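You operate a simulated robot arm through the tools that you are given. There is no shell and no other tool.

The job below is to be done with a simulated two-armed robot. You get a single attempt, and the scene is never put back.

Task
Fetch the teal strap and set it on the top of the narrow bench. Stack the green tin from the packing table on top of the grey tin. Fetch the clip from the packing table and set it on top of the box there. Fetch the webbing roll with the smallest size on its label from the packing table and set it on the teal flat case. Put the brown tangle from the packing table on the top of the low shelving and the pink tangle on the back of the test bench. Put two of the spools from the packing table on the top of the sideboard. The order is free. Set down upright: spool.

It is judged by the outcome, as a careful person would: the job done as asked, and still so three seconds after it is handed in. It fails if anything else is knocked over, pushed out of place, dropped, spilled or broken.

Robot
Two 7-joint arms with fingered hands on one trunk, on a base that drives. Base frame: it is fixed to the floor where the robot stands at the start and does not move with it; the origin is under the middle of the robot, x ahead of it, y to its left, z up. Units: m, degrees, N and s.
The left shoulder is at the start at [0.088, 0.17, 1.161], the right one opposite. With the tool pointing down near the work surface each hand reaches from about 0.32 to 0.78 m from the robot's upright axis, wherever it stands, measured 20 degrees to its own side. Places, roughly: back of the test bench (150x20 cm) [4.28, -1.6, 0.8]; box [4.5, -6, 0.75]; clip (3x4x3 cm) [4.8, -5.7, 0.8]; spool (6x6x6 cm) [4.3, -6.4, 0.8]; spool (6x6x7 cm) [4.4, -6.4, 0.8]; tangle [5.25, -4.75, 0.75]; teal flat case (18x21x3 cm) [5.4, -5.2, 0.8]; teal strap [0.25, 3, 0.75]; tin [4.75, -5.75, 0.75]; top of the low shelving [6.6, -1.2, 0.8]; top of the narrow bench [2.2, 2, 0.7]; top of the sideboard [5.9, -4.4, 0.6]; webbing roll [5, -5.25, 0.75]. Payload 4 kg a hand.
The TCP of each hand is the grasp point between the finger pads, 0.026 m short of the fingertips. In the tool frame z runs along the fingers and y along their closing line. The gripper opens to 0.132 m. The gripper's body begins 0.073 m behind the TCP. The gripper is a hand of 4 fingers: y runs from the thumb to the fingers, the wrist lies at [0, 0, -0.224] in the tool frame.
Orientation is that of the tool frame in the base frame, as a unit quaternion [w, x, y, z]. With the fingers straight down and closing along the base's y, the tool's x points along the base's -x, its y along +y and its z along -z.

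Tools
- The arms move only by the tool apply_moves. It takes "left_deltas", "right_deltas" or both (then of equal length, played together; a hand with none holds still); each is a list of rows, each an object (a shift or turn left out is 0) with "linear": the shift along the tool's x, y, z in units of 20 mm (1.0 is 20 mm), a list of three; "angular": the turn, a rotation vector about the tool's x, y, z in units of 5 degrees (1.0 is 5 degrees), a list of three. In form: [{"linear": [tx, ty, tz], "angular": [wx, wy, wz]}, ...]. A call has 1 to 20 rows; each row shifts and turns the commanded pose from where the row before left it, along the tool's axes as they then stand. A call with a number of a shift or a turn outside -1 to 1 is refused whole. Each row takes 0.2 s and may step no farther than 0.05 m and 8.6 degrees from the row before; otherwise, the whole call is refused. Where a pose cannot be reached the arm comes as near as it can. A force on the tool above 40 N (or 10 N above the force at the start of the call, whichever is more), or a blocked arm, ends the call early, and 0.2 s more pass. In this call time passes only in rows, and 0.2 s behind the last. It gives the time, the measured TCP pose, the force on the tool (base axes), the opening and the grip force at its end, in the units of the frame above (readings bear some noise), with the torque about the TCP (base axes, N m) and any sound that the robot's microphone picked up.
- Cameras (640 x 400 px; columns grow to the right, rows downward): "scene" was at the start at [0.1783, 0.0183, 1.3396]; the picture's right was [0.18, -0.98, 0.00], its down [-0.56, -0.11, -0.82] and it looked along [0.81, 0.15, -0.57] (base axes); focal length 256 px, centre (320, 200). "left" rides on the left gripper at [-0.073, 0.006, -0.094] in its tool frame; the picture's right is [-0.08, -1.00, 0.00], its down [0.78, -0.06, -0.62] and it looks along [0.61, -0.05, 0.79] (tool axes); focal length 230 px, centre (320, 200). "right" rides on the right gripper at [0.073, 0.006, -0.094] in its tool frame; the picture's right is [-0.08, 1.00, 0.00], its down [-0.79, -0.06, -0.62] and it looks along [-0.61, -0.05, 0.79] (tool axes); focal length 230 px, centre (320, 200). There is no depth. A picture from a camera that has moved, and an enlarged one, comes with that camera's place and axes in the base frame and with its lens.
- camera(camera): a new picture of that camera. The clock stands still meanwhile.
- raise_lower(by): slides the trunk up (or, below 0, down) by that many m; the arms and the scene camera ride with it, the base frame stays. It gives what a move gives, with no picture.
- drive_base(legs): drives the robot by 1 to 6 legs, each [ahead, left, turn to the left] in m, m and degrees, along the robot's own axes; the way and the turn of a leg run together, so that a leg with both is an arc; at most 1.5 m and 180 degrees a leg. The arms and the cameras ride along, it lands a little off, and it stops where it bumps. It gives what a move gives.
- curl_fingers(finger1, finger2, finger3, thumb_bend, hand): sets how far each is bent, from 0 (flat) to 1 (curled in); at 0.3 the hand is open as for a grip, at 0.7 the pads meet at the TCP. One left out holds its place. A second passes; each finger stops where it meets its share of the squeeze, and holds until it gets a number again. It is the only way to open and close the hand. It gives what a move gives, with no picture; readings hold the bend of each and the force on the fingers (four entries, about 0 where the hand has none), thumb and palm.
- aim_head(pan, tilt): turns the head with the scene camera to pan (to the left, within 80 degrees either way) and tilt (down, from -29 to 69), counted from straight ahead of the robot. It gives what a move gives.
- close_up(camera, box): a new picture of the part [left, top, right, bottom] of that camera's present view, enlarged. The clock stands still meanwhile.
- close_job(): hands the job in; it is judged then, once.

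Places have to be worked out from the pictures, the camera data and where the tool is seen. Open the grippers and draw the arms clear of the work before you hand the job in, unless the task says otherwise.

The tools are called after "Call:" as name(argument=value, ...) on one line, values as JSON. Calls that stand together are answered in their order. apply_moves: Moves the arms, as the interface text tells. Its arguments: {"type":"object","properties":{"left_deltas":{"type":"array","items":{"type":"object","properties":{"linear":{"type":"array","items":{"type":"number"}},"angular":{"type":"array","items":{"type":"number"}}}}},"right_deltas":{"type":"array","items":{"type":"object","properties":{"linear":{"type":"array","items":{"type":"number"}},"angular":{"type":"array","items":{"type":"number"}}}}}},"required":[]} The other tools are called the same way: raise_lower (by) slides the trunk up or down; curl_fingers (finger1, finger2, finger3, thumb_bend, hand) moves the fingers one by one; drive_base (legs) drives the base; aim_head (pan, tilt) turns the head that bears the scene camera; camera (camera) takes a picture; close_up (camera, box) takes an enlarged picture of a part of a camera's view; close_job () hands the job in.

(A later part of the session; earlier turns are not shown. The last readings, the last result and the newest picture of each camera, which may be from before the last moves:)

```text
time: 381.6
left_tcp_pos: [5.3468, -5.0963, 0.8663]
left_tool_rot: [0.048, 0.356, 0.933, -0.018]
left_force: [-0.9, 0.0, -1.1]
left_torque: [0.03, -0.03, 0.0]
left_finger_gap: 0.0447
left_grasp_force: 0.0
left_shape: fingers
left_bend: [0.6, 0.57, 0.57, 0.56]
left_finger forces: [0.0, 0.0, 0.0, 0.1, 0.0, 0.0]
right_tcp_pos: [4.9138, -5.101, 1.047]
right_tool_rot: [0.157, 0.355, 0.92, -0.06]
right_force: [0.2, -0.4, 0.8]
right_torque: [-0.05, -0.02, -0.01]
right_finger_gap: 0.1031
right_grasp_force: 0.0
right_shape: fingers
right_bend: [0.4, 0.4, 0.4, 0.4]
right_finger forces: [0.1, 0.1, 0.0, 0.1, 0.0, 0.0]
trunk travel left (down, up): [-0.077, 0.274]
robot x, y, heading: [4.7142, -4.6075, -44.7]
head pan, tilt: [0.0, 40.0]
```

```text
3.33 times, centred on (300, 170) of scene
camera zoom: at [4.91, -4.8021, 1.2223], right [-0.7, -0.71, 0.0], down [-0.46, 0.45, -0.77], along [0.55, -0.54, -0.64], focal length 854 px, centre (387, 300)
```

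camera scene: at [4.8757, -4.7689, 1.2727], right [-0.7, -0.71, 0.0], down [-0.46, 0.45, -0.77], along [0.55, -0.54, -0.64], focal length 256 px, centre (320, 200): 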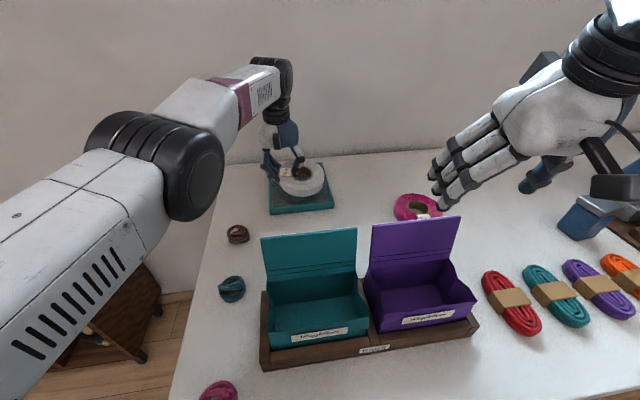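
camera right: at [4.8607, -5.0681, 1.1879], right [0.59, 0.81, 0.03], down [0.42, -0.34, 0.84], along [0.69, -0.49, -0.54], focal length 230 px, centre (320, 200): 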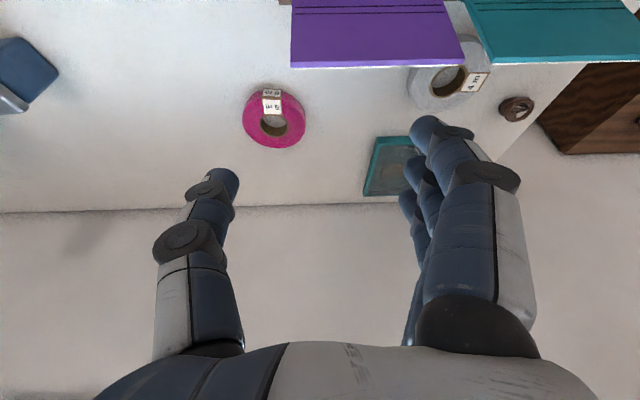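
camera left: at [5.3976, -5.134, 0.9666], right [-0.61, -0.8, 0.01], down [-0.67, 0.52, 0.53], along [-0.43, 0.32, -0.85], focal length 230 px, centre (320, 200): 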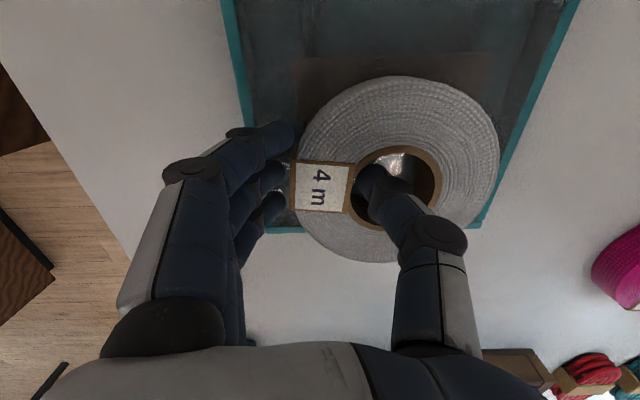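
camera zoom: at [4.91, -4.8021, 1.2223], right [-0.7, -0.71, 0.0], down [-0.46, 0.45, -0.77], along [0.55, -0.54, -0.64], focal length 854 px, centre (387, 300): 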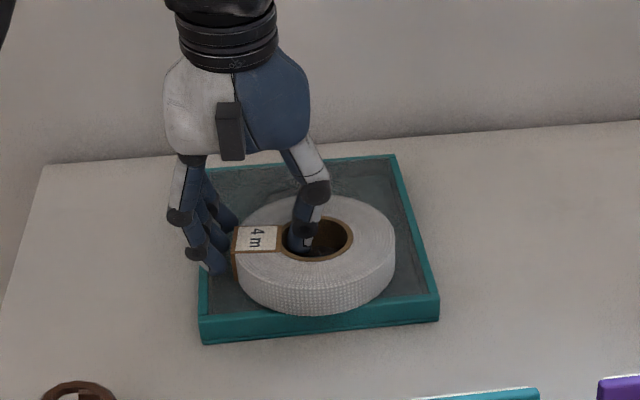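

The roll lies flat inside the case's rim. Lifting the hand straight up with the trunk.

Call:
raise_lower(by=0.12)

Call:
camera(camera="left")

Call:
camera(camera="scene")

```text
time: 383.1
left_tcp_pos: [5.3306, -5.0795, 1.1212]
left_tool_rot: [0.136, 0.352, 0.924, -0.056]
left_force: [0.3, -0.3, -0.6]
left_torque: [0.02, 0.02, 0.01]
left_finger_gap: 0.0447
left_grasp_force: 0.0
left_shape: fingers
left_bend: [0.6, 0.57, 0.57, 0.56]
left_finger forces: [0.1, 0.0, 0.1, 0.0, 0.1, 0.0]
right_tcp_pos: [4.9136, -5.1019, 1.1669]
right_tool_rot: [0.157, 0.355, 0.92, -0.058]
right_force: [0.3, 0.5, -0.3]
right_torque: [0.04, 0.0, 0.02]
right_finger_gap: 0.1033
right_grasp_force: 0.0
right_shape: fingers
right_bend: [0.4, 0.4, 0.4, 0.4]
right_finger forces: [0.1, 0.0, 0.0, 0.1, 0.0, 0.0]
trunk travel left (down, up): [-0.197, 0.154]
robot x, y, heading: [4.7168, -4.6086, -44.5]
head pan, tilt: [0.0, 40.0]
```

```text
taken
camera left: at [5.3668, -5.103, 1.2309], right [-0.61, -0.79, 0.03], down [-0.73, 0.58, 0.36], along [-0.3, 0.2, -0.93], focal length 230 px, centre (320, 200)
```

left: 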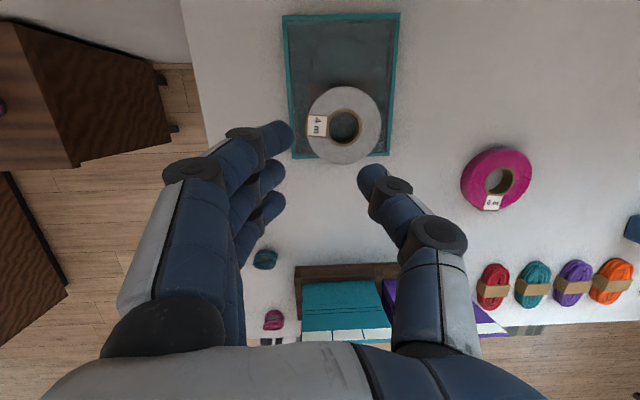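

```text
taken
camera scene: at [4.829, -4.7217, 1.3544], right [-0.7, -0.71, 0.0], down [-0.46, 0.45, -0.77], along [0.55, -0.54, -0.64], focal length 256 px, centre (320, 200)
```

scene: 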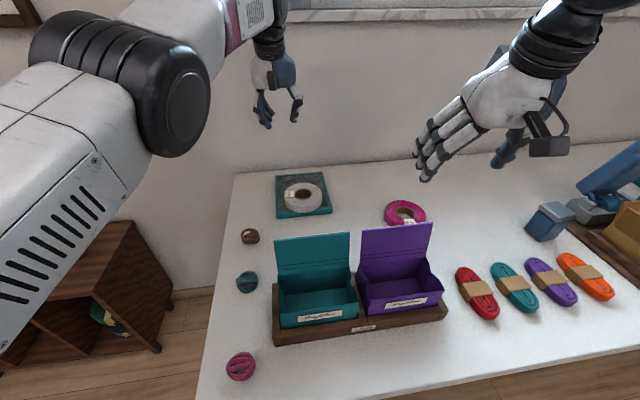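

The 4 m roll rests on the teal case. Next the tangles: brown at about (5.309, -4.921), pink at about (5.05, -4.736). I'll straighten the left hand, open it, and move above the brown tangle.

Call:
apply_moves(left_deltas=[{"angular": [0, 1, 0]}, {"angular": [0, 1, 0]}, {"angular": [0, 1, 0]}, {"angular": [0, 0.4, 0]}, {"linear": [1, 0.8, 0]}, {"linear": [1, 0.8, 0]}, {"linear": [1, 0.8, 0]}, {"linear": [1, 0.8, 0]}, {"linear": [1, 0.8, 0]}, {"linear": [1, 0.8, 0]}])

Call:
curl_fingers(hand="left", finger1=0.42, finger2=0.42, finger3=0.42, thumb_bend=0.42)

Call:
camera(camera="left")

Call:
camera(camera="scene")

```text
time: 385.3
left_tcp_pos: [5.2828, -4.8677, 1.108]
left_tool_rot: [0.0, 0.357, 0.934, -0.004]
left_force: [-0.5, 0.2, -0.3]
left_torque: [0.01, -0.03, -0.02]
left_finger_gap: 0.0444
left_grasp_force: 0.0
left_shape: fingers
left_bend: [0.6, 0.57, 0.57, 0.56]
left_finger forces: [0.0, 0.0, 0.1, 0.0, 0.0, 0.1]
left hand out of reach, approached as far as the arm can: row 1, 2, 3, 4
right_tcp_pos: [4.913, -5.1007, 1.1674]
right_tool_rot: [0.157, 0.354, 0.92, -0.06]
right_force: [0.4, -0.4, 0.2]
right_torque: [-0.02, -0.03, 0.0]
right_finger_gap: 0.1032
right_grasp_force: 0.1
right_shape: fingers
right_bend: [0.4, 0.4, 0.4, 0.4]
right_finger forces: [0.0, 0.0, 0.0, 0.0, 0.1, 0.0]
trunk travel left (down, up): [-0.197, 0.154]
robot x, y, heading: [4.713, -4.6105, -44.8]
head pan, tilt: [0.0, 40.0]
```

```text
time: 386.3
left_tcp_pos: [5.2829, -4.8694, 1.1086]
left_tool_rot: [0.0, 0.357, 0.934, -0.003]
left_force: [-0.1, -0.6, 0.7]
left_torque: [0.01, -0.01, -0.01]
left_finger_gap: 0.0966
left_grasp_force: 0.1
left_shape: fingers
left_bend: [0.42, 0.42, 0.42, 0.42]
left_finger forces: [0.0, 0.0, 0.1, 0.0, 0.0, 0.0]
right_tcp_pos: [4.9128, -5.1014, 1.1678]
right_tool_rot: [0.158, 0.355, 0.92, -0.059]
right_force: [0.7, 0.0, 0.0]
right_torque: [-0.04, 0.03, -0.01]
right_finger_gap: 0.103
right_grasp_force: 0.0
right_shape: fingers
right_bend: [0.4, 0.4, 0.4, 0.4]
right_finger forces: [0.0, 0.0, 0.0, 0.1, 0.0, 0.0]
trunk travel left (down, up): [-0.197, 0.154]
robot x, y, heading: [4.7147, -4.612, -44.5]
head pan, tilt: [0.0, 40.0]
```

```text
taken
camera left: at [5.3408, -4.9123, 1.2003], right [-0.61, -0.8, 0.01], down [-0.62, 0.48, 0.62], along [-0.49, 0.37, -0.79], focal length 230 px, centre (320, 200)
```

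left: 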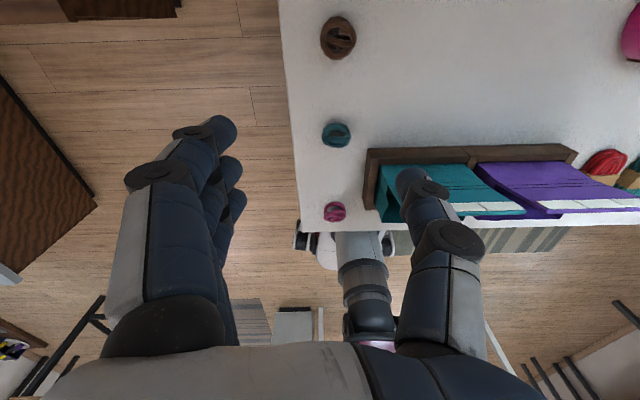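

```text
taken
camera scene: at [4.828, -4.7213, 1.3547], right [-0.7, -0.71, 0.0], down [-0.46, 0.45, -0.77], along [0.55, -0.54, -0.64], focal length 256 px, centre (320, 200)
```

scene: 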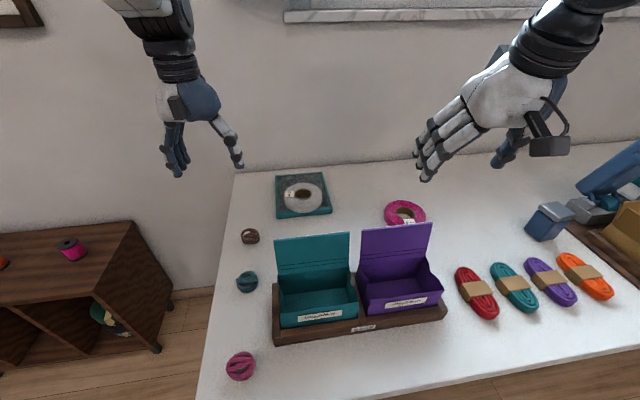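

The brown tangle is at (5.309, -4.922). Moving over it and descending.

Call:
apply_moves(left_deltas=[{"linear": [-0.91, -0.36, 0]}, {"linear": [-0.91, -0.36, 0]}, {"linear": [-0.91, -0.36, 0]}, {"linear": [0, 0, 1]}, {"linear": [0, 0, 1]}, {"linear": [0, 0, 1]}, {"linear": [0, 0, 1]}, {"linear": [0, 0, 1]}, {"linear": [0, 0, 1]}, {"linear": [0, 0, 1]}, {"linear": [0, 0, 1]}, {"linear": [0, 0, 1]}, {"linear": [0, 0, 1]}])

Call:
camera(camera="left")

Call:
camera(camera="scene")

```text
time: 389.1
left_tcp_pos: [5.3081, -4.922, 0.9069]
left_tool_rot: [0.001, 0.357, 0.934, -0.003]
left_force: [-1.0, -0.2, -0.5]
left_torque: [-0.02, 0.01, 0.0]
left_finger_gap: 0.0965
left_grasp_force: 0.1
left_shape: fingers
left_bend: [0.42, 0.42, 0.42, 0.42]
left_finger forces: [0.0, 0.0, 0.0, 0.0, 0.0, 0.0]
right_tcp_pos: [4.9137, -5.101, 1.1675]
right_tool_rot: [0.157, 0.354, 0.92, -0.059]
right_force: [0.0, -0.2, 0.3]
right_torque: [0.04, 0.03, 0.0]
right_finger_gap: 0.1031
right_grasp_force: 0.1
right_shape: fingers
right_bend: [0.4, 0.4, 0.4, 0.4]
right_finger forces: [0.0, 0.1, 0.1, 0.1, 0.0, 0.0]
trunk travel left (down, up): [-0.197, 0.154]
robot x, y, heading: [4.7154, -4.609, -44.3]
head pan, tilt: [0.0, 40.0]
```

```text
taken
camera left: at [5.3657, -4.9662, 0.9999], right [-0.61, -0.8, 0.01], down [-0.62, 0.48, 0.62], along [-0.49, 0.37, -0.79], focal length 230 px, centre (320, 200)
```

left: 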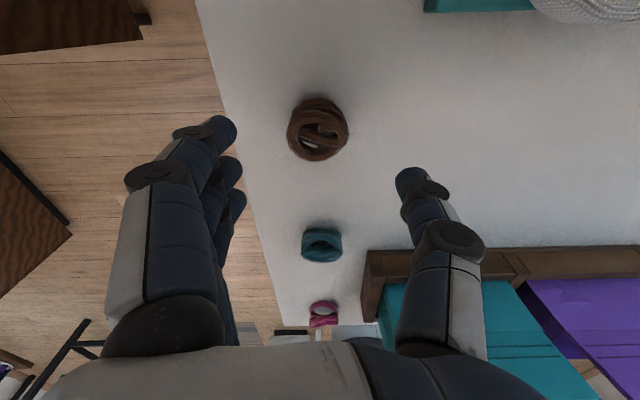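

```text
taken
camera scene: at [4.8283, -4.7215, 1.3546], right [-0.7, -0.71, 0.0], down [-0.46, 0.45, -0.77], along [0.55, -0.54, -0.64], focal length 256 px, centre (320, 200)
```

scene: 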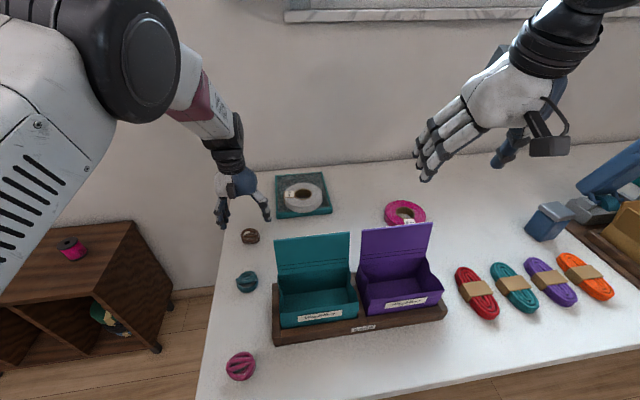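

Aligned. Descending to grip height and closing on the brown tangle.

Call:
apply_moves(left_deltas=[{"linear": [0, 0, 1]}, {"linear": [0, 0, 1]}, {"linear": [0, 0, 1]}, {"linear": [0, 0, 0.25]}])

Call:
curl_fingers(hand="left", finger1=0.7, finger2=0.7, finger3=0.7, thumb_bend=0.68)

Call:
camera(camera="left")

```text
time: 390.1
left_tcp_pos: [5.3068, -4.9224, 0.8428]
left_tool_rot: [0.0, 0.355, 0.935, -0.004]
left_force: [-0.8, 0.0, 0.4]
left_torque: [0.02, -0.02, 0.0]
left_finger_gap: 0.0965
left_grasp_force: 0.0
left_shape: fingers
left_bend: [0.42, 0.42, 0.42, 0.42]
left_finger forces: [0.1, 0.0, 0.1, 0.1, 0.0, 0.0]
right_tcp_pos: [4.9132, -5.0987, 1.1674]
right_tool_rot: [0.157, 0.356, 0.919, -0.06]
right_force: [0.2, 0.8, 0.6]
right_torque: [0.02, 0.04, 0.03]
right_finger_gap: 0.103
right_grasp_force: 0.0
right_shape: fingers
right_bend: [0.4, 0.4, 0.4, 0.4]
right_finger forces: [0.1, 0.1, 0.0, 0.1, 0.0, 0.0]
trunk travel left (down, up): [-0.197, 0.154]
robot x, y, heading: [4.7113, -4.6106, -44.4]
head pan, tilt: [0.0, 40.0]
```

```text
time: 391.1
left_tcp_pos: [5.3076, -4.9237, 0.8421]
left_tool_rot: [0.0, 0.356, 0.934, -0.004]
left_force: [0.6, 0.2, 0.0]
left_torque: [-0.03, -0.01, -0.02]
left_finger_gap: 0.0404
left_grasp_force: 16.5
left_shape: fingers
left_bend: [0.64, 0.59, 0.65, 0.61]
left_finger forces: [4.7, 8.6, 3.5, 0.0, 16.6, 0.0]
right_tcp_pos: [4.9147, -5.1007, 1.1682]
right_tool_rot: [0.158, 0.354, 0.92, -0.059]
right_force: [0.4, -0.1, -0.2]
right_torque: [0.03, -0.02, -0.02]
right_finger_gap: 0.103
right_grasp_force: 0.0
right_shape: fingers
right_bend: [0.4, 0.4, 0.4, 0.4]
right_finger forces: [0.0, 0.0, 0.0, 0.0, 0.0, 0.0]
trunk travel left (down, up): [-0.197, 0.154]
robot x, y, heading: [4.7093, -4.6083, -44.4]
head pan, tilt: [0.0, 40.0]
```

```text
taken
camera left: at [5.3658, -4.9663, 0.9353], right [-0.61, -0.8, 0.01], down [-0.62, 0.48, 0.62], along [-0.49, 0.37, -0.79], focal length 230 px, centre (320, 200)
```

left: 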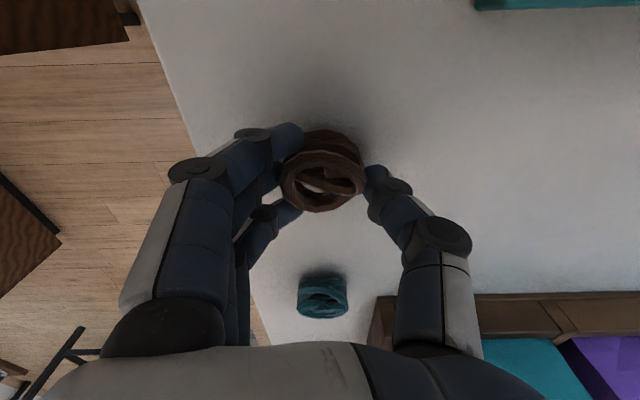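

Gripped (16 N). Lifting the brown tangle 20 cm.

Call:
apply_moves(left_deltas=[{"linear": [0, 0, -0.5]}, {"linear": [0, 0, -1]}, {"linear": [0, 0, -1]}, {"linear": [0, 0, -1]}, {"linear": [0, 0, -1]}, {"linear": [0, 0, -1]}, {"linear": [0, 0, -1]}, {"linear": [0, 0, -1]}, {"linear": [0, 0, -1]}, {"linear": [0, 0, -1]}, {"linear": [0, 0, -1]}])

Call:
camera(camera="left")

Call:
camera(camera="scene")

```text
time: 393.5
left_tcp_pos: [5.3083, -4.9225, 1.0532]
left_tool_rot: [-0.001, 0.357, 0.934, -0.003]
left_force: [0.3, 0.1, 0.4]
left_torque: [0.01, -0.01, -0.01]
left_finger_gap: 0.0403
left_grasp_force: 16.7
left_shape: fingers
left_bend: [0.64, 0.59, 0.65, 0.61]
left_finger forces: [5.4, 8.6, 4.1, 0.0, 16.5, 0.0]
right_tcp_pos: [4.9125, -5.1013, 1.1698]
right_tool_rot: [0.158, 0.355, 0.92, -0.059]
right_force: [-0.4, -0.1, -0.4]
right_torque: [0.04, 0.01, 0.02]
right_finger_gap: 0.1034
right_grasp_force: 0.1
right_shape: fingers
right_bend: [0.4, 0.4, 0.4, 0.4]
right_finger forces: [0.0, 0.0, 0.0, 0.1, 0.0, 0.1]
trunk travel left (down, up): [-0.197, 0.154]
robot x, y, heading: [4.7153, -4.6075, -44.6]
head pan, tilt: [0.0, 40.0]
```

```text
taken
camera left: at [5.3661, -4.9653, 1.1458], right [-0.61, -0.8, 0.01], down [-0.62, 0.48, 0.62], along [-0.49, 0.37, -0.79], focal length 230 px, centre (320, 200)
```

left: 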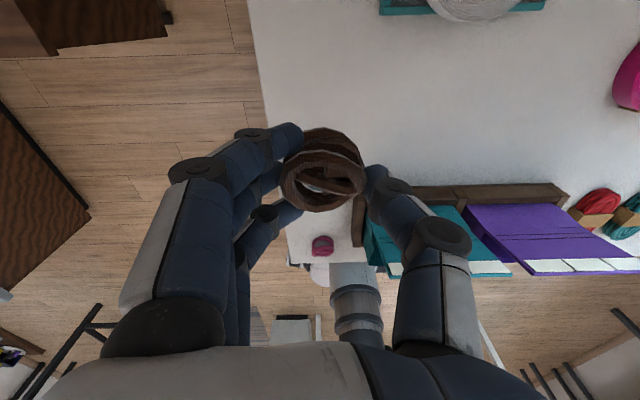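

```text
taken
camera scene: at [4.8277, -4.721, 1.3548], right [-0.7, -0.71, 0.0], down [-0.46, 0.45, -0.77], along [0.55, -0.54, -0.64], focal length 256 px, centre (320, 200)
```

scene: 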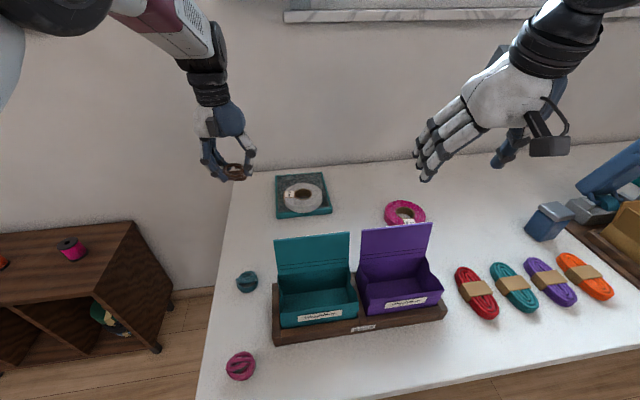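

Brown tangle is in the left hand. Now I'll back up, turn straight, and shift left so that the right hand is in front of the pink tangle.

Call:
drive_base(legs=[[-0.2, 0, 0], [0, 0, 10], [0.02, 0.22, 0]])

Call:
camera(camera="right")

Call:
camera(camera="scene")

```text
time: 397.9
left_tcp_pos: [5.3533, -4.5041, 1.0529]
left_tool_rot: [0.0, 0.275, 0.961, -0.004]
left_force: [0.4, 0.8, -0.9]
left_torque: [-0.01, -0.03, -0.01]
left_finger_gap: 0.0407
left_grasp_force: 16.6
left_shape: fingers
left_bend: [0.64, 0.59, 0.65, 0.61]
left_finger forces: [5.3, 8.5, 4.0, 0.0, 16.5, 0.0]
right_tcp_pos: [4.9933, -4.7474, 1.1691]
right_tool_rot: [0.162, 0.275, 0.947, -0.046]
right_force: [-0.1, -0.1, 0.3]
right_torque: [0.04, -0.03, 0.02]
right_finger_gap: 0.1033
right_grasp_force: 0.1
right_shape: fingers
right_bend: [0.4, 0.4, 0.4, 0.4]
right_finger forces: [0.0, 0.0, 0.1, 0.0, 0.0, 0.0]
trunk travel left (down, up): [-0.197, 0.154]
robot x, y, heading: [4.7142, -4.2964, -34.6]
head pan, tilt: [0.0, 40.0]
```

```text
taken
camera right: at [4.9118, -4.6897, 1.2329], right [0.59, 0.8, 0.03], down [0.42, -0.34, 0.84], along [0.69, -0.49, -0.54], focal length 230 px, centre (320, 200)
```

right: 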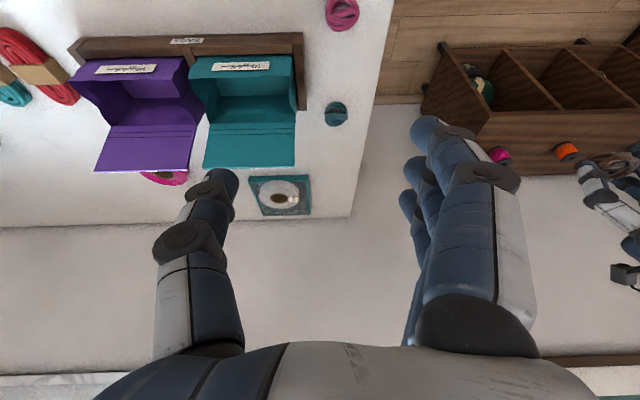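

```text
taken
camera scene: at [4.8453, -4.3875, 1.3547], right [-0.57, -0.82, 0.0], down [-0.53, 0.37, -0.77], along [0.63, -0.44, -0.64], focal length 256 px, centre (320, 200)
```

scene: 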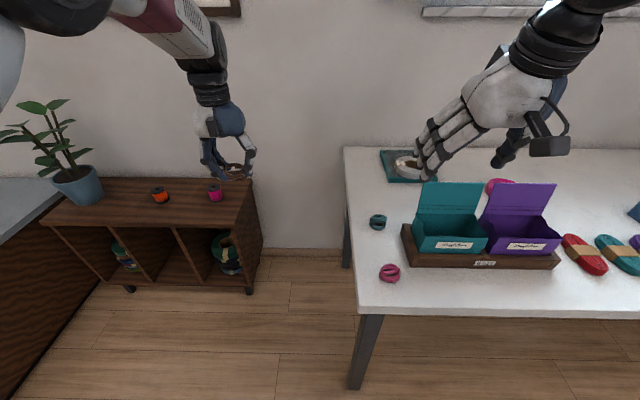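

Pink tangle at (5.048, -4.737), close to the bag tray's corner. I'll make the right hand vertical and yaw it 40° clockwise so the thumb stays in front of the tray, with a smaller opening.

Call:
apply_moves(right_deltas=[{"angular": [0, 1, 0]}, {"angular": [0, 1, 0]}, {"angular": [0, 1, 0]}, {"angular": [0, 0.8, 0]}, {"angular": [0, 0, 1]}, {"angular": [0, 0, 1]}, {"angular": [0, 0, 1]}, {"angular": [0, 0, 1]}, {"angular": [0, 0, 1]}, {"angular": [0, 0, 1]}, {"angular": [0, 0, 1]}, {"angular": [0, 0, 1]}])

Call:
curl_fingers(hand="right", finger1=0.47, finger2=0.47, finger3=0.47, thumb_bend=0.47)

Call:
camera(camera="right")

```text
time: 400.5
left_tcp_pos: [5.354, -4.5016, 1.0533]
left_tool_rot: [0.0, 0.275, 0.961, -0.005]
left_force: [-0.1, -0.7, -0.8]
left_torque: [-0.01, 0.02, -0.04]
left_finger_gap: 0.0404
left_grasp_force: 17.3
left_shape: fingers
left_bend: [0.64, 0.59, 0.65, 0.61]
left_finger forces: [5.2, 8.6, 3.9, 0.1, 16.6, 0.1]
right_tcp_pos: [4.9945, -4.7471, 1.1686]
right_tool_rot: [0.003, 0.59, 0.807, 0.001]
right_force: [0.0, 0.5, 0.4]
right_torque: [0.01, -0.01, 0.01]
right_finger_gap: 0.1036
right_grasp_force: 0.2
right_shape: fingers
right_bend: [0.4, 0.4, 0.4, 0.4]
right_finger forces: [0.1, 0.1, 0.1, 0.0, 0.0, 0.0]
trunk travel left (down, up): [-0.197, 0.154]
robot x, y, heading: [4.7153, -4.2985, -34.6]
head pan, tilt: [0.0, 40.0]
```

```text
time: 401.5
left_tcp_pos: [5.3521, -4.5037, 1.0527]
left_tool_rot: [0.001, 0.275, 0.961, -0.004]
left_force: [-0.7, 0.3, -0.6]
left_torque: [0.02, -0.04, -0.02]
left_finger_gap: 0.0405
left_grasp_force: 16.8
left_shape: fingers
left_bend: [0.64, 0.59, 0.65, 0.61]
left_finger forces: [5.3, 8.6, 4.0, 0.0, 16.5, 0.0]
right_tcp_pos: [4.9939, -4.7478, 1.1683]
right_tool_rot: [0.003, 0.589, 0.808, 0.001]
right_force: [0.2, 0.6, -0.5]
right_torque: [0.02, -0.02, 0.02]
right_finger_gap: 0.0815
right_grasp_force: 0.0
right_shape: fingers
right_bend: [0.47, 0.47, 0.47, 0.47]
right_finger forces: [0.0, 0.1, 0.0, 0.0, 0.0, 0.0]
trunk travel left (down, up): [-0.197, 0.154]
robot x, y, heading: [4.7139, -4.2992, -34.8]
head pan, tilt: [0.0, 40.0]
```

```text
taken
camera right: at [4.976, -4.6766, 1.262], right [0.97, 0.23, 0.01], down [0.18, -0.77, 0.62], along [0.15, -0.6, -0.79], focal length 230 px, centre (320, 200)
```

right: 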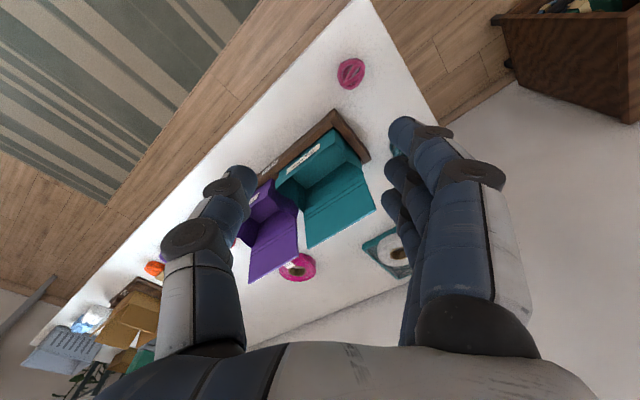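

Pink confirmed at (5.047, -4.735). Moving over it and descending.

Call:
apply_moves(right_deltas=[{"linear": [-0.07, 0.9, 0]}, {"linear": [-0.07, 0.9, 0]}, {"linear": [-0.07, 0.9, 0]}, {"linear": [0, 0, 1]}, {"linear": [0, 0, 1]}, {"linear": [0, 0, 1]}, {"linear": [0, 0, 1]}, {"linear": [0, 0, 1]}, {"linear": [0, 0, 1]}, {"linear": [0, 0, 1]}, {"linear": [0, 0, 1]}, {"linear": [0, 0, 1]}, {"linear": [0, 0, 1]}, {"linear": [0, 0, 1]}, {"linear": [0, 0, 1]}])

Call:
camera(camera="right")

Call:
camera(camera="scene")

```text
time: 404.7
left_tcp_pos: [5.3529, -4.5034, 1.0525]
left_tool_rot: [0.0, 0.275, 0.961, -0.004]
left_force: [0.7, -0.3, 0.4]
left_torque: [0.0, 0.01, -0.02]
left_finger_gap: 0.0404
left_grasp_force: 17.1
left_shape: fingers
left_bend: [0.64, 0.59, 0.65, 0.61]
left_finger forces: [5.4, 8.6, 4.1, 0.0, 16.5, 0.1]
right_tcp_pos: [5.0494, -4.7354, 0.9275]
right_tool_rot: [0.003, 0.589, 0.808, 0.001]
right_force: [-0.2, -0.2, -0.2]
right_torque: [-0.02, 0.0, -0.04]
right_finger_gap: 0.081
right_grasp_force: 0.0
right_shape: fingers
right_bend: [0.47, 0.47, 0.47, 0.47]
right_finger forces: [0.0, 0.0, 0.0, 0.0, 0.0, 0.1]
trunk travel left (down, up): [-0.197, 0.154]
robot x, y, heading: [4.7128, -4.3002, -34.6]
head pan, tilt: [0.0, 40.0]
```

```text
taken
camera right: at [5.0305, -4.6646, 1.0218], right [0.97, 0.23, 0.01], down [0.18, -0.77, 0.62], along [0.15, -0.6, -0.79], focal length 230 px, centre (320, 200)
```

right: 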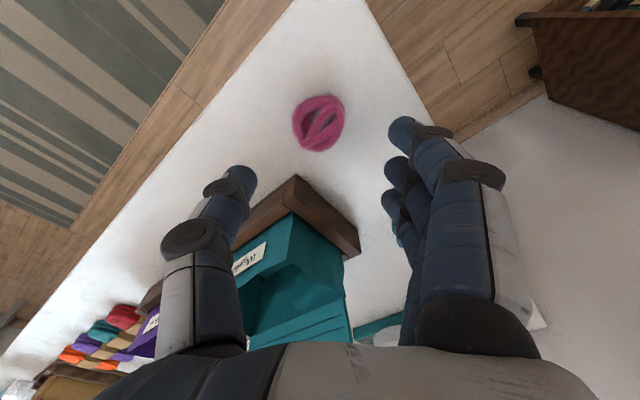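

```text
taken
camera scene: at [4.8455, -4.3879, 1.3546], right [-0.57, -0.82, 0.0], down [-0.53, 0.37, -0.77], along [0.63, -0.44, -0.64], focal length 256 px, centre (320, 200)
```

scene: 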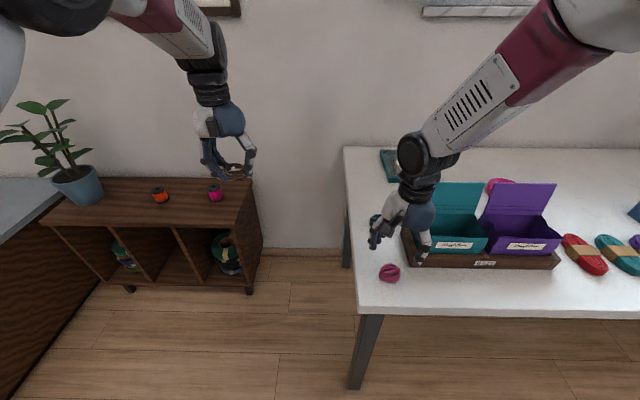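

Pink is centred and the thumb will land clear of the tray corner. Descending and closing.

Call:
apply_moves(right_deltas=[{"linear": [0, 0, 1]}, {"linear": [0, 0, 1]}, {"linear": [0, 0, 1]}, {"linear": [0, 0, 1]}, {"linear": [0, 0, 0.2]}])

Call:
curl_fingers(hand="right", finger1=0.7, finger2=0.7, finger3=0.7, thumb_bend=0.68)

Call:
camera(camera="right")

```text
time: 405.9
left_tcp_pos: [5.353, -4.5043, 1.0526]
left_tool_rot: [0.001, 0.275, 0.961, -0.003]
left_force: [0.4, 0.0, -0.4]
left_torque: [0.01, -0.01, -0.02]
left_finger_gap: 0.0408
left_grasp_force: 17.6
left_shape: fingers
left_bend: [0.64, 0.59, 0.65, 0.61]
left_finger forces: [5.4, 8.6, 4.0, 0.0, 16.6, 0.0]
right_tcp_pos: [5.0487, -4.7361, 0.8452]
right_tool_rot: [0.004, 0.589, 0.808, 0.001]
right_force: [0.8, 0.0, 0.0]
right_torque: [-0.02, 0.04, -0.01]
right_finger_gap: 0.0814
right_grasp_force: 0.1
right_shape: fingers
right_bend: [0.47, 0.47, 0.47, 0.47]
right_finger forces: [0.1, 0.1, 0.1, 0.0, 0.0, 0.0]
trunk travel left (down, up): [-0.197, 0.154]
robot x, y, heading: [4.7099, -4.2995, -34.5]
head pan, tilt: [0.0, 40.0]
```

```text
time: 406.9
left_tcp_pos: [5.3536, -4.5038, 1.0526]
left_tool_rot: [0.0, 0.275, 0.961, -0.004]
left_force: [0.4, 0.1, 0.0]
left_torque: [-0.02, -0.01, 0.01]
left_finger_gap: 0.0405
left_grasp_force: 17.0
left_shape: fingers
left_bend: [0.64, 0.59, 0.65, 0.61]
left_finger forces: [5.3, 8.6, 4.0, 0.1, 16.4, 0.0]
right_tcp_pos: [5.0483, -4.736, 0.8449]
right_tool_rot: [0.004, 0.589, 0.808, 0.002]
right_force: [-0.9, 0.2, -0.1]
right_torque: [0.02, 0.0, -0.01]
right_finger_gap: 0.0408
right_grasp_force: 16.8
right_shape: fingers
right_bend: [0.64, 0.59, 0.64, 0.61]
right_finger forces: [4.1, 9.2, 4.1, 0.0, 16.1, 0.0]
trunk travel left (down, up): [-0.197, 0.154]
robot x, y, heading: [4.7132, -4.2962, -34.5]
head pan, tilt: [0.0, 40.0]
```

```text
taken
camera right: at [5.0305, -4.6649, 0.9385], right [0.97, 0.23, 0.01], down [0.18, -0.77, 0.62], along [0.15, -0.6, -0.79], focal length 230 px, centre (320, 200)
```

right: 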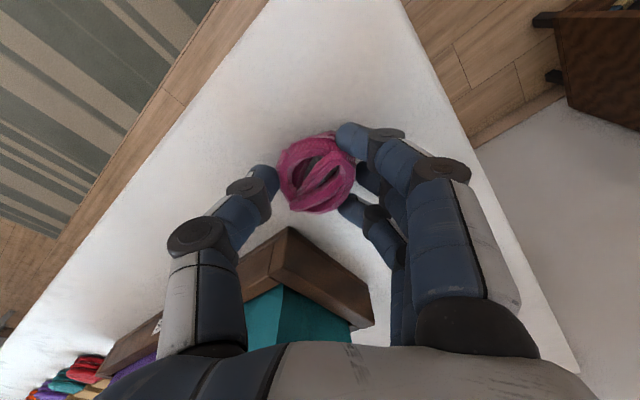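

Gripped (17 N). Lifting the pink tangle and backing away from the table.

Call:
apply_moves(right_deltas=[{"linear": [0, 0, -0.5]}, {"linear": [0, 0, -1]}, {"linear": [0, 0, -1]}, {"linear": [0, 0, -1]}, {"linear": [0, 0, -1]}, {"linear": [0, 0, -1]}, {"linear": [0, 0, -1]}, {"linear": [0, 0, -1]}, {"linear": [0, 0, -1]}, {"linear": [0, 0, -1]}, {"linear": [0, 0, -1]}])

Call:
drive_base(legs=[[-0.6, 0.2, 0]])

Call:
camera(camera="scene")

Call:
camera(camera="right")

```text
time: 409.3
left_tcp_pos: [5.3523, -4.5046, 1.0526]
left_tool_rot: [0.0, 0.274, 0.962, -0.003]
left_force: [0.0, -0.4, -0.3]
left_torque: [-0.05, 0.02, -0.02]
left_finger_gap: 0.0401
left_grasp_force: 17.8
left_shape: fingers
left_bend: [0.64, 0.59, 0.65, 0.61]
left_finger forces: [5.4, 8.5, 4.0, 0.1, 16.5, 0.0]
right_tcp_pos: [5.0479, -4.7356, 1.0565]
right_tool_rot: [0.003, 0.59, 0.807, 0.002]
right_force: [1.0, -0.3, -0.6]
right_torque: [0.02, 0.0, 0.03]
right_finger_gap: 0.0405
right_grasp_force: 16.4
right_shape: fingers
right_bend: [0.64, 0.59, 0.64, 0.61]
right_finger forces: [4.2, 9.0, 4.8, 0.0, 16.1, 0.1]
trunk travel left (down, up): [-0.197, 0.154]
robot x, y, heading: [4.7119, -4.2962, -34.6]
head pan, tilt: [0.0, 40.0]
```

```text
time: 412.9
left_tcp_pos: [4.9718, -4.001, 1.052]
left_tool_rot: [0.0, 0.278, 0.961, -0.004]
left_force: [0.4, 0.2, -0.6]
left_torque: [-0.01, -0.01, -0.01]
left_finger_gap: 0.0406
left_grasp_force: 17.4
left_shape: fingers
left_bend: [0.64, 0.59, 0.65, 0.61]
left_finger forces: [5.3, 8.5, 4.1, 0.0, 16.5, 0.0]
right_tcp_pos: [4.6663, -4.2303, 1.0546]
right_tool_rot: [0.003, 0.592, 0.806, 0.001]
right_force: [0.3, 0.9, -0.7]
right_torque: [-0.04, -0.01, -0.04]
right_finger_gap: 0.0401
right_grasp_force: 17.1
right_shape: fingers
right_bend: [0.64, 0.59, 0.64, 0.61]
right_finger forces: [4.2, 9.0, 4.8, 0.0, 16.1, 0.1]
trunk travel left (down, up): [-0.197, 0.154]
robot x, y, heading: [4.338, -3.7909, -35.2]
head pan, tilt: [0.0, 40.0]
```

```text
taken
camera scene: at [4.4656, -3.8818, 1.3548], right [-0.57, -0.82, 0.0], down [-0.53, 0.37, -0.77], along [0.63, -0.44, -0.64], focal length 256 px, centre (320, 200)
```

scene: 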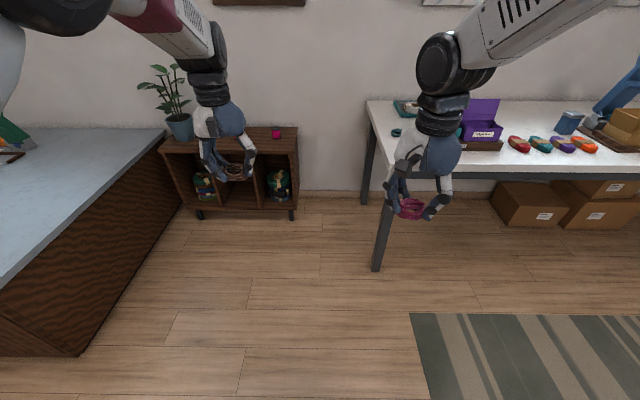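

```text
taken
camera right: at [4.6476, -4.1599, 1.1483], right [0.97, 0.22, 0.01], down [0.17, -0.77, 0.62], along [0.14, -0.6, -0.79], focal length 230 px, centre (320, 200)
```

right: 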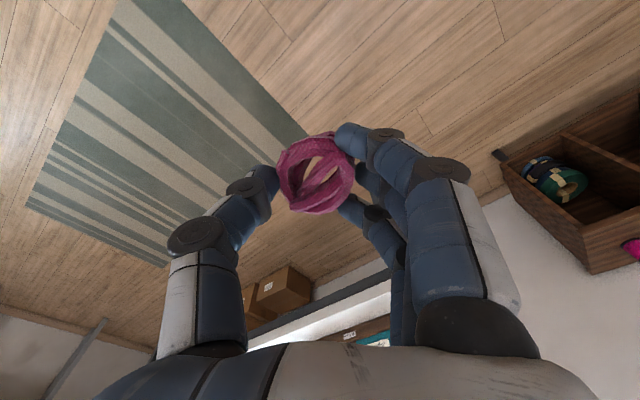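

Both tangles are held. Next: the passage between the test bench and the big counter. I'll strafe left to the aisle end and turn left to look toward the low shelving and the back of the test bench.

Call:
drive_base(legs=[[-0.15, 0.75, 0], [0, 0, 90]])

Call:
aim_head(pan=0, tilt=25)

Call:
camera(camera="scene")

```text
time: 423.7
left_tcp_pos: [4.8573, -2.4515, 1.0524]
left_tool_rot: [0.002, -0.482, 0.876, -0.003]
left_force: [-0.4, -0.5, -0.1]
left_torque: [0.0, -0.02, 0.01]
left_finger_gap: 0.0403
left_grasp_force: 16.4
left_shape: fingers
left_bend: [0.64, 0.59, 0.66, 0.61]
left_finger forces: [5.2, 8.7, 3.0, 0.0, 16.1, 0.1]
right_tcp_pos: [5.0849, -2.7579, 1.054]
right_tool_rot: [0.001, -0.151, 0.989, 0.002]
right_force: [-0.2, 0.9, 0.1]
right_torque: [0.03, -0.02, 0.0]
right_finger_gap: 0.0398
right_grasp_force: 16.6
right_shape: fingers
right_bend: [0.65, 0.59, 0.65, 0.61]
right_finger forces: [3.6, 9.0, 4.7, 0.1, 15.7, 0.0]
trunk travel left (down, up): [-0.197, 0.154]
robot x, y, heading: [4.6458, -3.091, 54.9]
head pan, tilt: [0.0, 40.0]
```

```text
time: 424.5
left_tcp_pos: [4.8565, -2.4516, 1.0532]
left_tool_rot: [0.002, -0.482, 0.876, -0.002]
left_force: [-0.1, 0.0, -0.2]
left_torque: [-0.01, 0.03, 0.0]
left_finger_gap: 0.0402
left_grasp_force: 16.8
left_shape: fingers
left_bend: [0.64, 0.59, 0.66, 0.61]
left_finger forces: [5.2, 8.7, 3.1, 0.0, 16.1, 0.0]
right_tcp_pos: [5.0853, -2.7567, 1.0539]
right_tool_rot: [0.002, -0.15, 0.989, 0.003]
right_force: [-0.4, -0.6, -1.0]
right_torque: [0.03, 0.01, 0.01]
right_finger_gap: 0.0399
right_grasp_force: 16.3
right_shape: fingers
right_bend: [0.65, 0.59, 0.65, 0.61]
right_finger forces: [3.6, 9.0, 4.6, 0.0, 15.7, 0.1]
trunk travel left (down, up): [-0.197, 0.154]
robot x, y, heading: [4.6442, -3.0872, 54.6]
head pan, tilt: [0.0, 25.0]
```

```text
taken
camera scene: at [4.7405, -2.9468, 1.378], right [0.82, -0.58, 0.0], down [-0.24, -0.35, -0.91], along [0.52, 0.74, -0.42], focal length 256 px, centre (320, 200)
```

scene: 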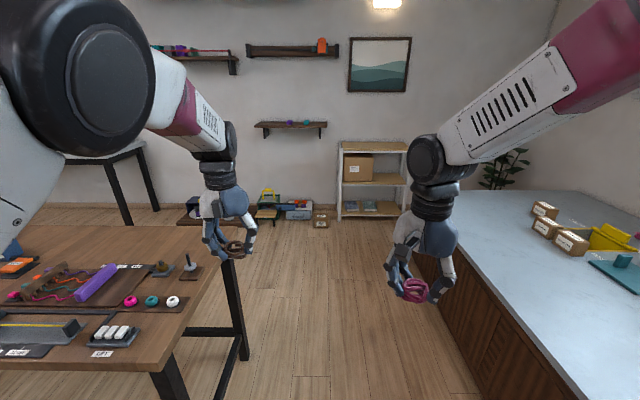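

I can see the low shelving (white frame, box inside) ahead and the test bench on the left, whose back edge is at b≈1.2. I'll drive forward through the passage toward the low shelving.

Call:
drive_base(legs=[[0.5, -0.1, 0], [1.0, -0.2, 0], [0.35, -0.2, 0]])

Call:
camera(camera="scene")

```text
time: 434.5
left_tcp_pos: [6.3399, -1.2191, 1.0531]
left_tool_rot: [0.003, -0.482, 0.876, -0.003]
left_force: [0.0, 0.2, 0.2]
left_torque: [0.0, 0.03, -0.01]
left_finger_gap: 0.04
left_grasp_force: 16.5
left_shape: fingers
left_bend: [0.64, 0.59, 0.66, 0.61]
left_finger forces: [5.1, 8.7, 3.0, 0.0, 16.1, 0.1]
right_tcp_pos: [6.5693, -1.5265, 1.0531]
right_tool_rot: [0.001, -0.151, 0.989, 0.005]
right_force: [0.0, -0.1, -0.4]
right_torque: [0.01, 0.04, 0.01]
right_finger_gap: 0.0399
right_grasp_force: 16.2
right_shape: fingers
right_bend: [0.65, 0.59, 0.65, 0.61]
right_finger forces: [3.6, 8.9, 4.7, 0.0, 15.7, 0.1]
trunk travel left (down, up): [-0.197, 0.154]
robot x, y, heading: [6.1283, -1.8577, 54.8]
head pan, tilt: [0.0, 25.0]
```

```text
taken
camera scene: at [6.2231, -1.7154, 1.378], right [0.82, -0.58, 0.0], down [-0.24, -0.35, -0.91], along [0.52, 0.74, -0.42], focal length 256 px, centre (320, 200)
```

scene: 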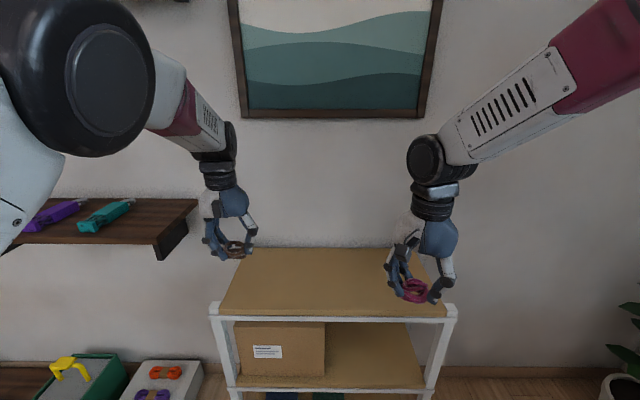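

The low shelving top is right ahead (front edge 0.67 m from my axis, z≈0.8), free of objects. I'll drive 0.14 m closer, shift the left hand a bit toward the middle, and lower the brown tangle.

Call:
drive_base(legs=[[0.15, 0, 0]])

Call:
apply_moves(left_deltas=[{"linear": [0, -1, 0]}, {"linear": [0, -1, 0]}, {"linear": [0, -1, 0]}, {"linear": [0, 0, 1]}, {"linear": [0, 0, 1]}, {"linear": [0, 0, 1]}, {"linear": [0, 0, 1]}, {"linear": [0, 0, 1]}, {"linear": [0, 0, 1]}, {"linear": [0, 0, 1]}])

Call:
camera(camera="scene")

Call:
camera(camera="left")

```text
time: 435.9
left_tcp_pos: [6.4263, -1.0987, 1.0509]
left_tool_rot: [0.003, -0.481, 0.876, -0.003]
left_force: [1.5, -0.2, 0.1]
left_torque: [0.02, 0.04, 0.0]
left_finger_gap: 0.0401
left_grasp_force: 16.5
left_shape: fingers
left_bend: [0.64, 0.59, 0.66, 0.61]
left_finger forces: [5.2, 8.7, 3.1, 0.0, 16.1, 0.1]
right_tcp_pos: [6.6549, -1.4054, 1.0539]
right_tool_rot: [0.001, -0.15, 0.989, 0.004]
right_force: [-0.6, 0.2, -0.6]
right_torque: [0.0, -0.03, -0.02]
right_finger_gap: 0.0399
right_grasp_force: 16.5
right_shape: fingers
right_bend: [0.65, 0.59, 0.65, 0.61]
right_finger forces: [3.6, 9.0, 4.7, 0.0, 15.7, 0.0]
trunk travel left (down, up): [-0.197, 0.154]
robot x, y, heading: [6.2166, -1.7345, 54.8]
head pan, tilt: [0.0, 25.0]
```

```text
time: 438.1
left_tcp_pos: [6.4787, -1.1303, 0.9135]
left_tool_rot: [0.003, -0.482, 0.876, -0.004]
left_force: [-0.3, -0.5, 0.6]
left_torque: [0.02, 0.02, 0.02]
left_finger_gap: 0.0404
left_grasp_force: 17.2
left_shape: fingers
left_bend: [0.64, 0.59, 0.66, 0.61]
left_finger forces: [5.5, 8.7, 3.3, 0.0, 16.0, 0.1]
right_tcp_pos: [6.6562, -1.4058, 1.0548]
right_tool_rot: [0.002, -0.15, 0.989, 0.003]
right_force: [0.6, 0.4, -0.9]
right_torque: [-0.02, -0.04, 0.0]
right_finger_gap: 0.0394
right_grasp_force: 16.3
right_shape: fingers
right_bend: [0.65, 0.59, 0.65, 0.61]
right_finger forces: [3.7, 9.1, 4.7, 0.0, 15.7, 0.0]
trunk travel left (down, up): [-0.197, 0.154]
robot x, y, heading: [6.2161, -1.7325, 54.9]
head pan, tilt: [0.0, 25.0]
```

```text
taken
camera scene: at [6.3085, -1.5939, 1.378], right [0.82, -0.58, 0.0], down [-0.24, -0.35, -0.91], along [0.52, 0.74, -0.42], focal length 256 px, centre (320, 200)
```

scene: 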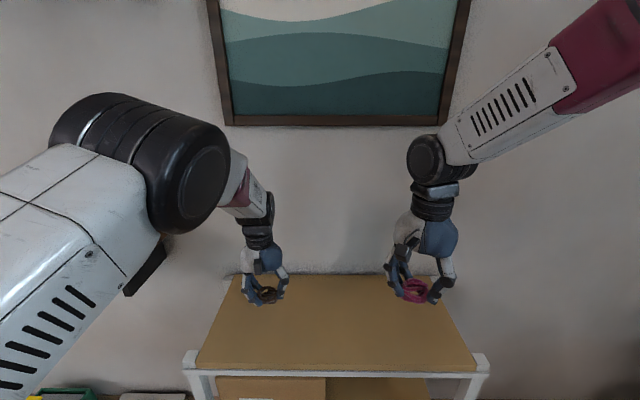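

```text
taken
camera left: at [6.5106, -1.0653, 1.0058], right [0.88, -0.47, 0.01], down [-0.37, -0.69, 0.62], along [-0.28, -0.55, -0.79], focal length 230 px, centre (320, 200)
```

left: 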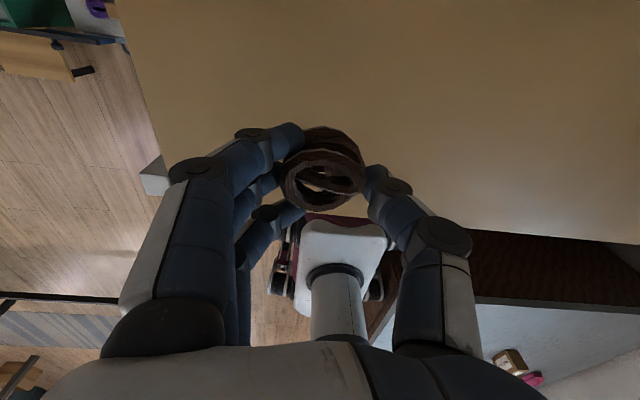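

The tangle is above the shelf, about 8 cm behind its front edge. Lowering to contact.

Call:
apply_moves(left_deltas=[{"linear": [0, 0, 1]}, {"linear": [0, 0, 1]}, {"linear": [0, 0, 0.5]}, {"linear": [0, 0, 0.25]}])

Call:
apply_moves(left_deltas=[{"linear": [0, 0, 0.25]}, {"linear": [0, 0, 0.25]}, {"linear": [0, 0, 0.25]}])

Call:
camera(camera="left")

```text
time: 439.1
left_tcp_pos: [6.4774, -1.1314, 0.859]
left_tool_rot: [0.002, -0.482, 0.876, -0.003]
left_force: [0.8, 0.0, -0.9]
left_torque: [0.02, 0.0, 0.02]
left_finger_gap: 0.0402
left_grasp_force: 17.1
left_shape: fingers
left_bend: [0.64, 0.59, 0.66, 0.61]
left_finger forces: [5.4, 8.7, 3.3, 0.0, 16.0, 0.1]
right_tcp_pos: [6.652, -1.4046, 1.0539]
right_tool_rot: [0.001, -0.149, 0.989, 0.003]
right_force: [-0.8, 0.0, -0.5]
right_torque: [0.0, 0.03, -0.01]
right_finger_gap: 0.0399
right_grasp_force: 16.1
right_shape: fingers
right_bend: [0.65, 0.59, 0.65, 0.61]
right_finger forces: [3.7, 9.1, 4.7, 0.0, 15.7, 0.1]
trunk travel left (down, up): [-0.197, 0.154]
robot x, y, heading: [6.2168, -1.7358, 54.7]
head pan, tilt: [0.0, 25.0]
```

```text
time: 439.9
left_tcp_pos: [6.4781, -1.1319, 0.8434]
left_tool_rot: [0.003, -0.482, 0.876, -0.003]
left_force: [0.2, 0.0, 0.0]
left_torque: [0.03, 0.0, -0.02]
left_finger_gap: 0.04
left_grasp_force: 16.3
left_shape: fingers
left_bend: [0.64, 0.59, 0.66, 0.61]
left_finger forces: [5.6, 8.7, 3.4, 0.1, 16.0, 0.1]
right_tcp_pos: [6.6554, -1.4064, 1.0533]
right_tool_rot: [0.002, -0.149, 0.989, 0.002]
right_force: [-0.1, 0.3, 0.1]
right_torque: [0.03, 0.01, 0.02]
right_finger_gap: 0.0399
right_grasp_force: 16.5
right_shape: fingers
right_bend: [0.65, 0.59, 0.65, 0.61]
right_finger forces: [3.7, 9.1, 4.7, 0.0, 15.7, 0.0]
trunk travel left (down, up): [-0.197, 0.154]
robot x, y, heading: [6.2093, -1.7332, 54.5]
head pan, tilt: [0.0, 25.0]
```

```text
taken
camera left: at [6.511, -1.0659, 0.9356], right [0.88, -0.47, 0.01], down [-0.37, -0.69, 0.62], along [-0.28, -0.55, -0.79], focal length 230 px, centre (320, 200)
```

left: 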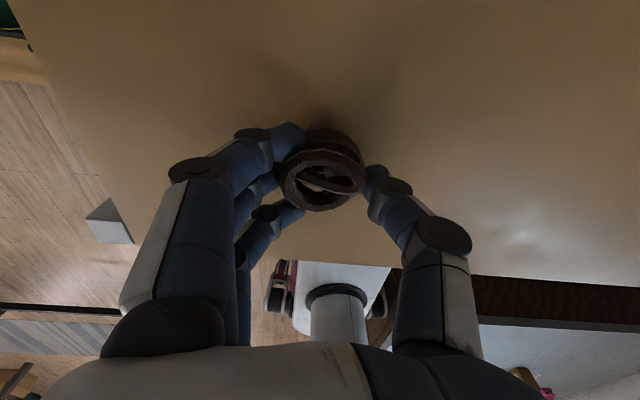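

Shadow indicates it's very near. A few more millimetres down.

Call:
apply_moves(left_deltas=[{"linear": [0, 0, 0.25]}, {"linear": [0, 0, 0.25]}, {"linear": [0, 0, 0.25]}])

```text
time: 440.6
left_tcp_pos: [6.4768, -1.1307, 0.8323]
left_tool_rot: [0.007, -0.481, 0.877, 0.0]
left_force: [-2.9, 1.8, 33.9]
left_torque: [0.1, -0.08, -0.01]
left_finger_gap: 0.0404
left_grasp_force: 23.1
left_shape: fingers
left_bend: [0.67, 0.62, 0.69, 0.62]
left_finger forces: [10.8, 11.3, 4.9, 0.0, 19.3, 0.0]
right_tcp_pos: [6.6529, -1.4081, 1.057]
right_tool_rot: [0.001, -0.15, 0.989, 0.005]
right_force: [0.2, 0.4, -1.0]
right_torque: [0.01, 0.0, 0.01]
right_finger_gap: 0.0397
right_grasp_force: 16.4
right_shape: fingers
right_bend: [0.65, 0.59, 0.65, 0.61]
right_finger forces: [3.8, 8.9, 4.7, 0.1, 15.7, 0.0]
trunk travel left (down, up): [-0.197, 0.154]
robot x, y, heading: [6.2102, -1.7356, 55.0]
head pan, tilt: [0.0, 25.0]
```

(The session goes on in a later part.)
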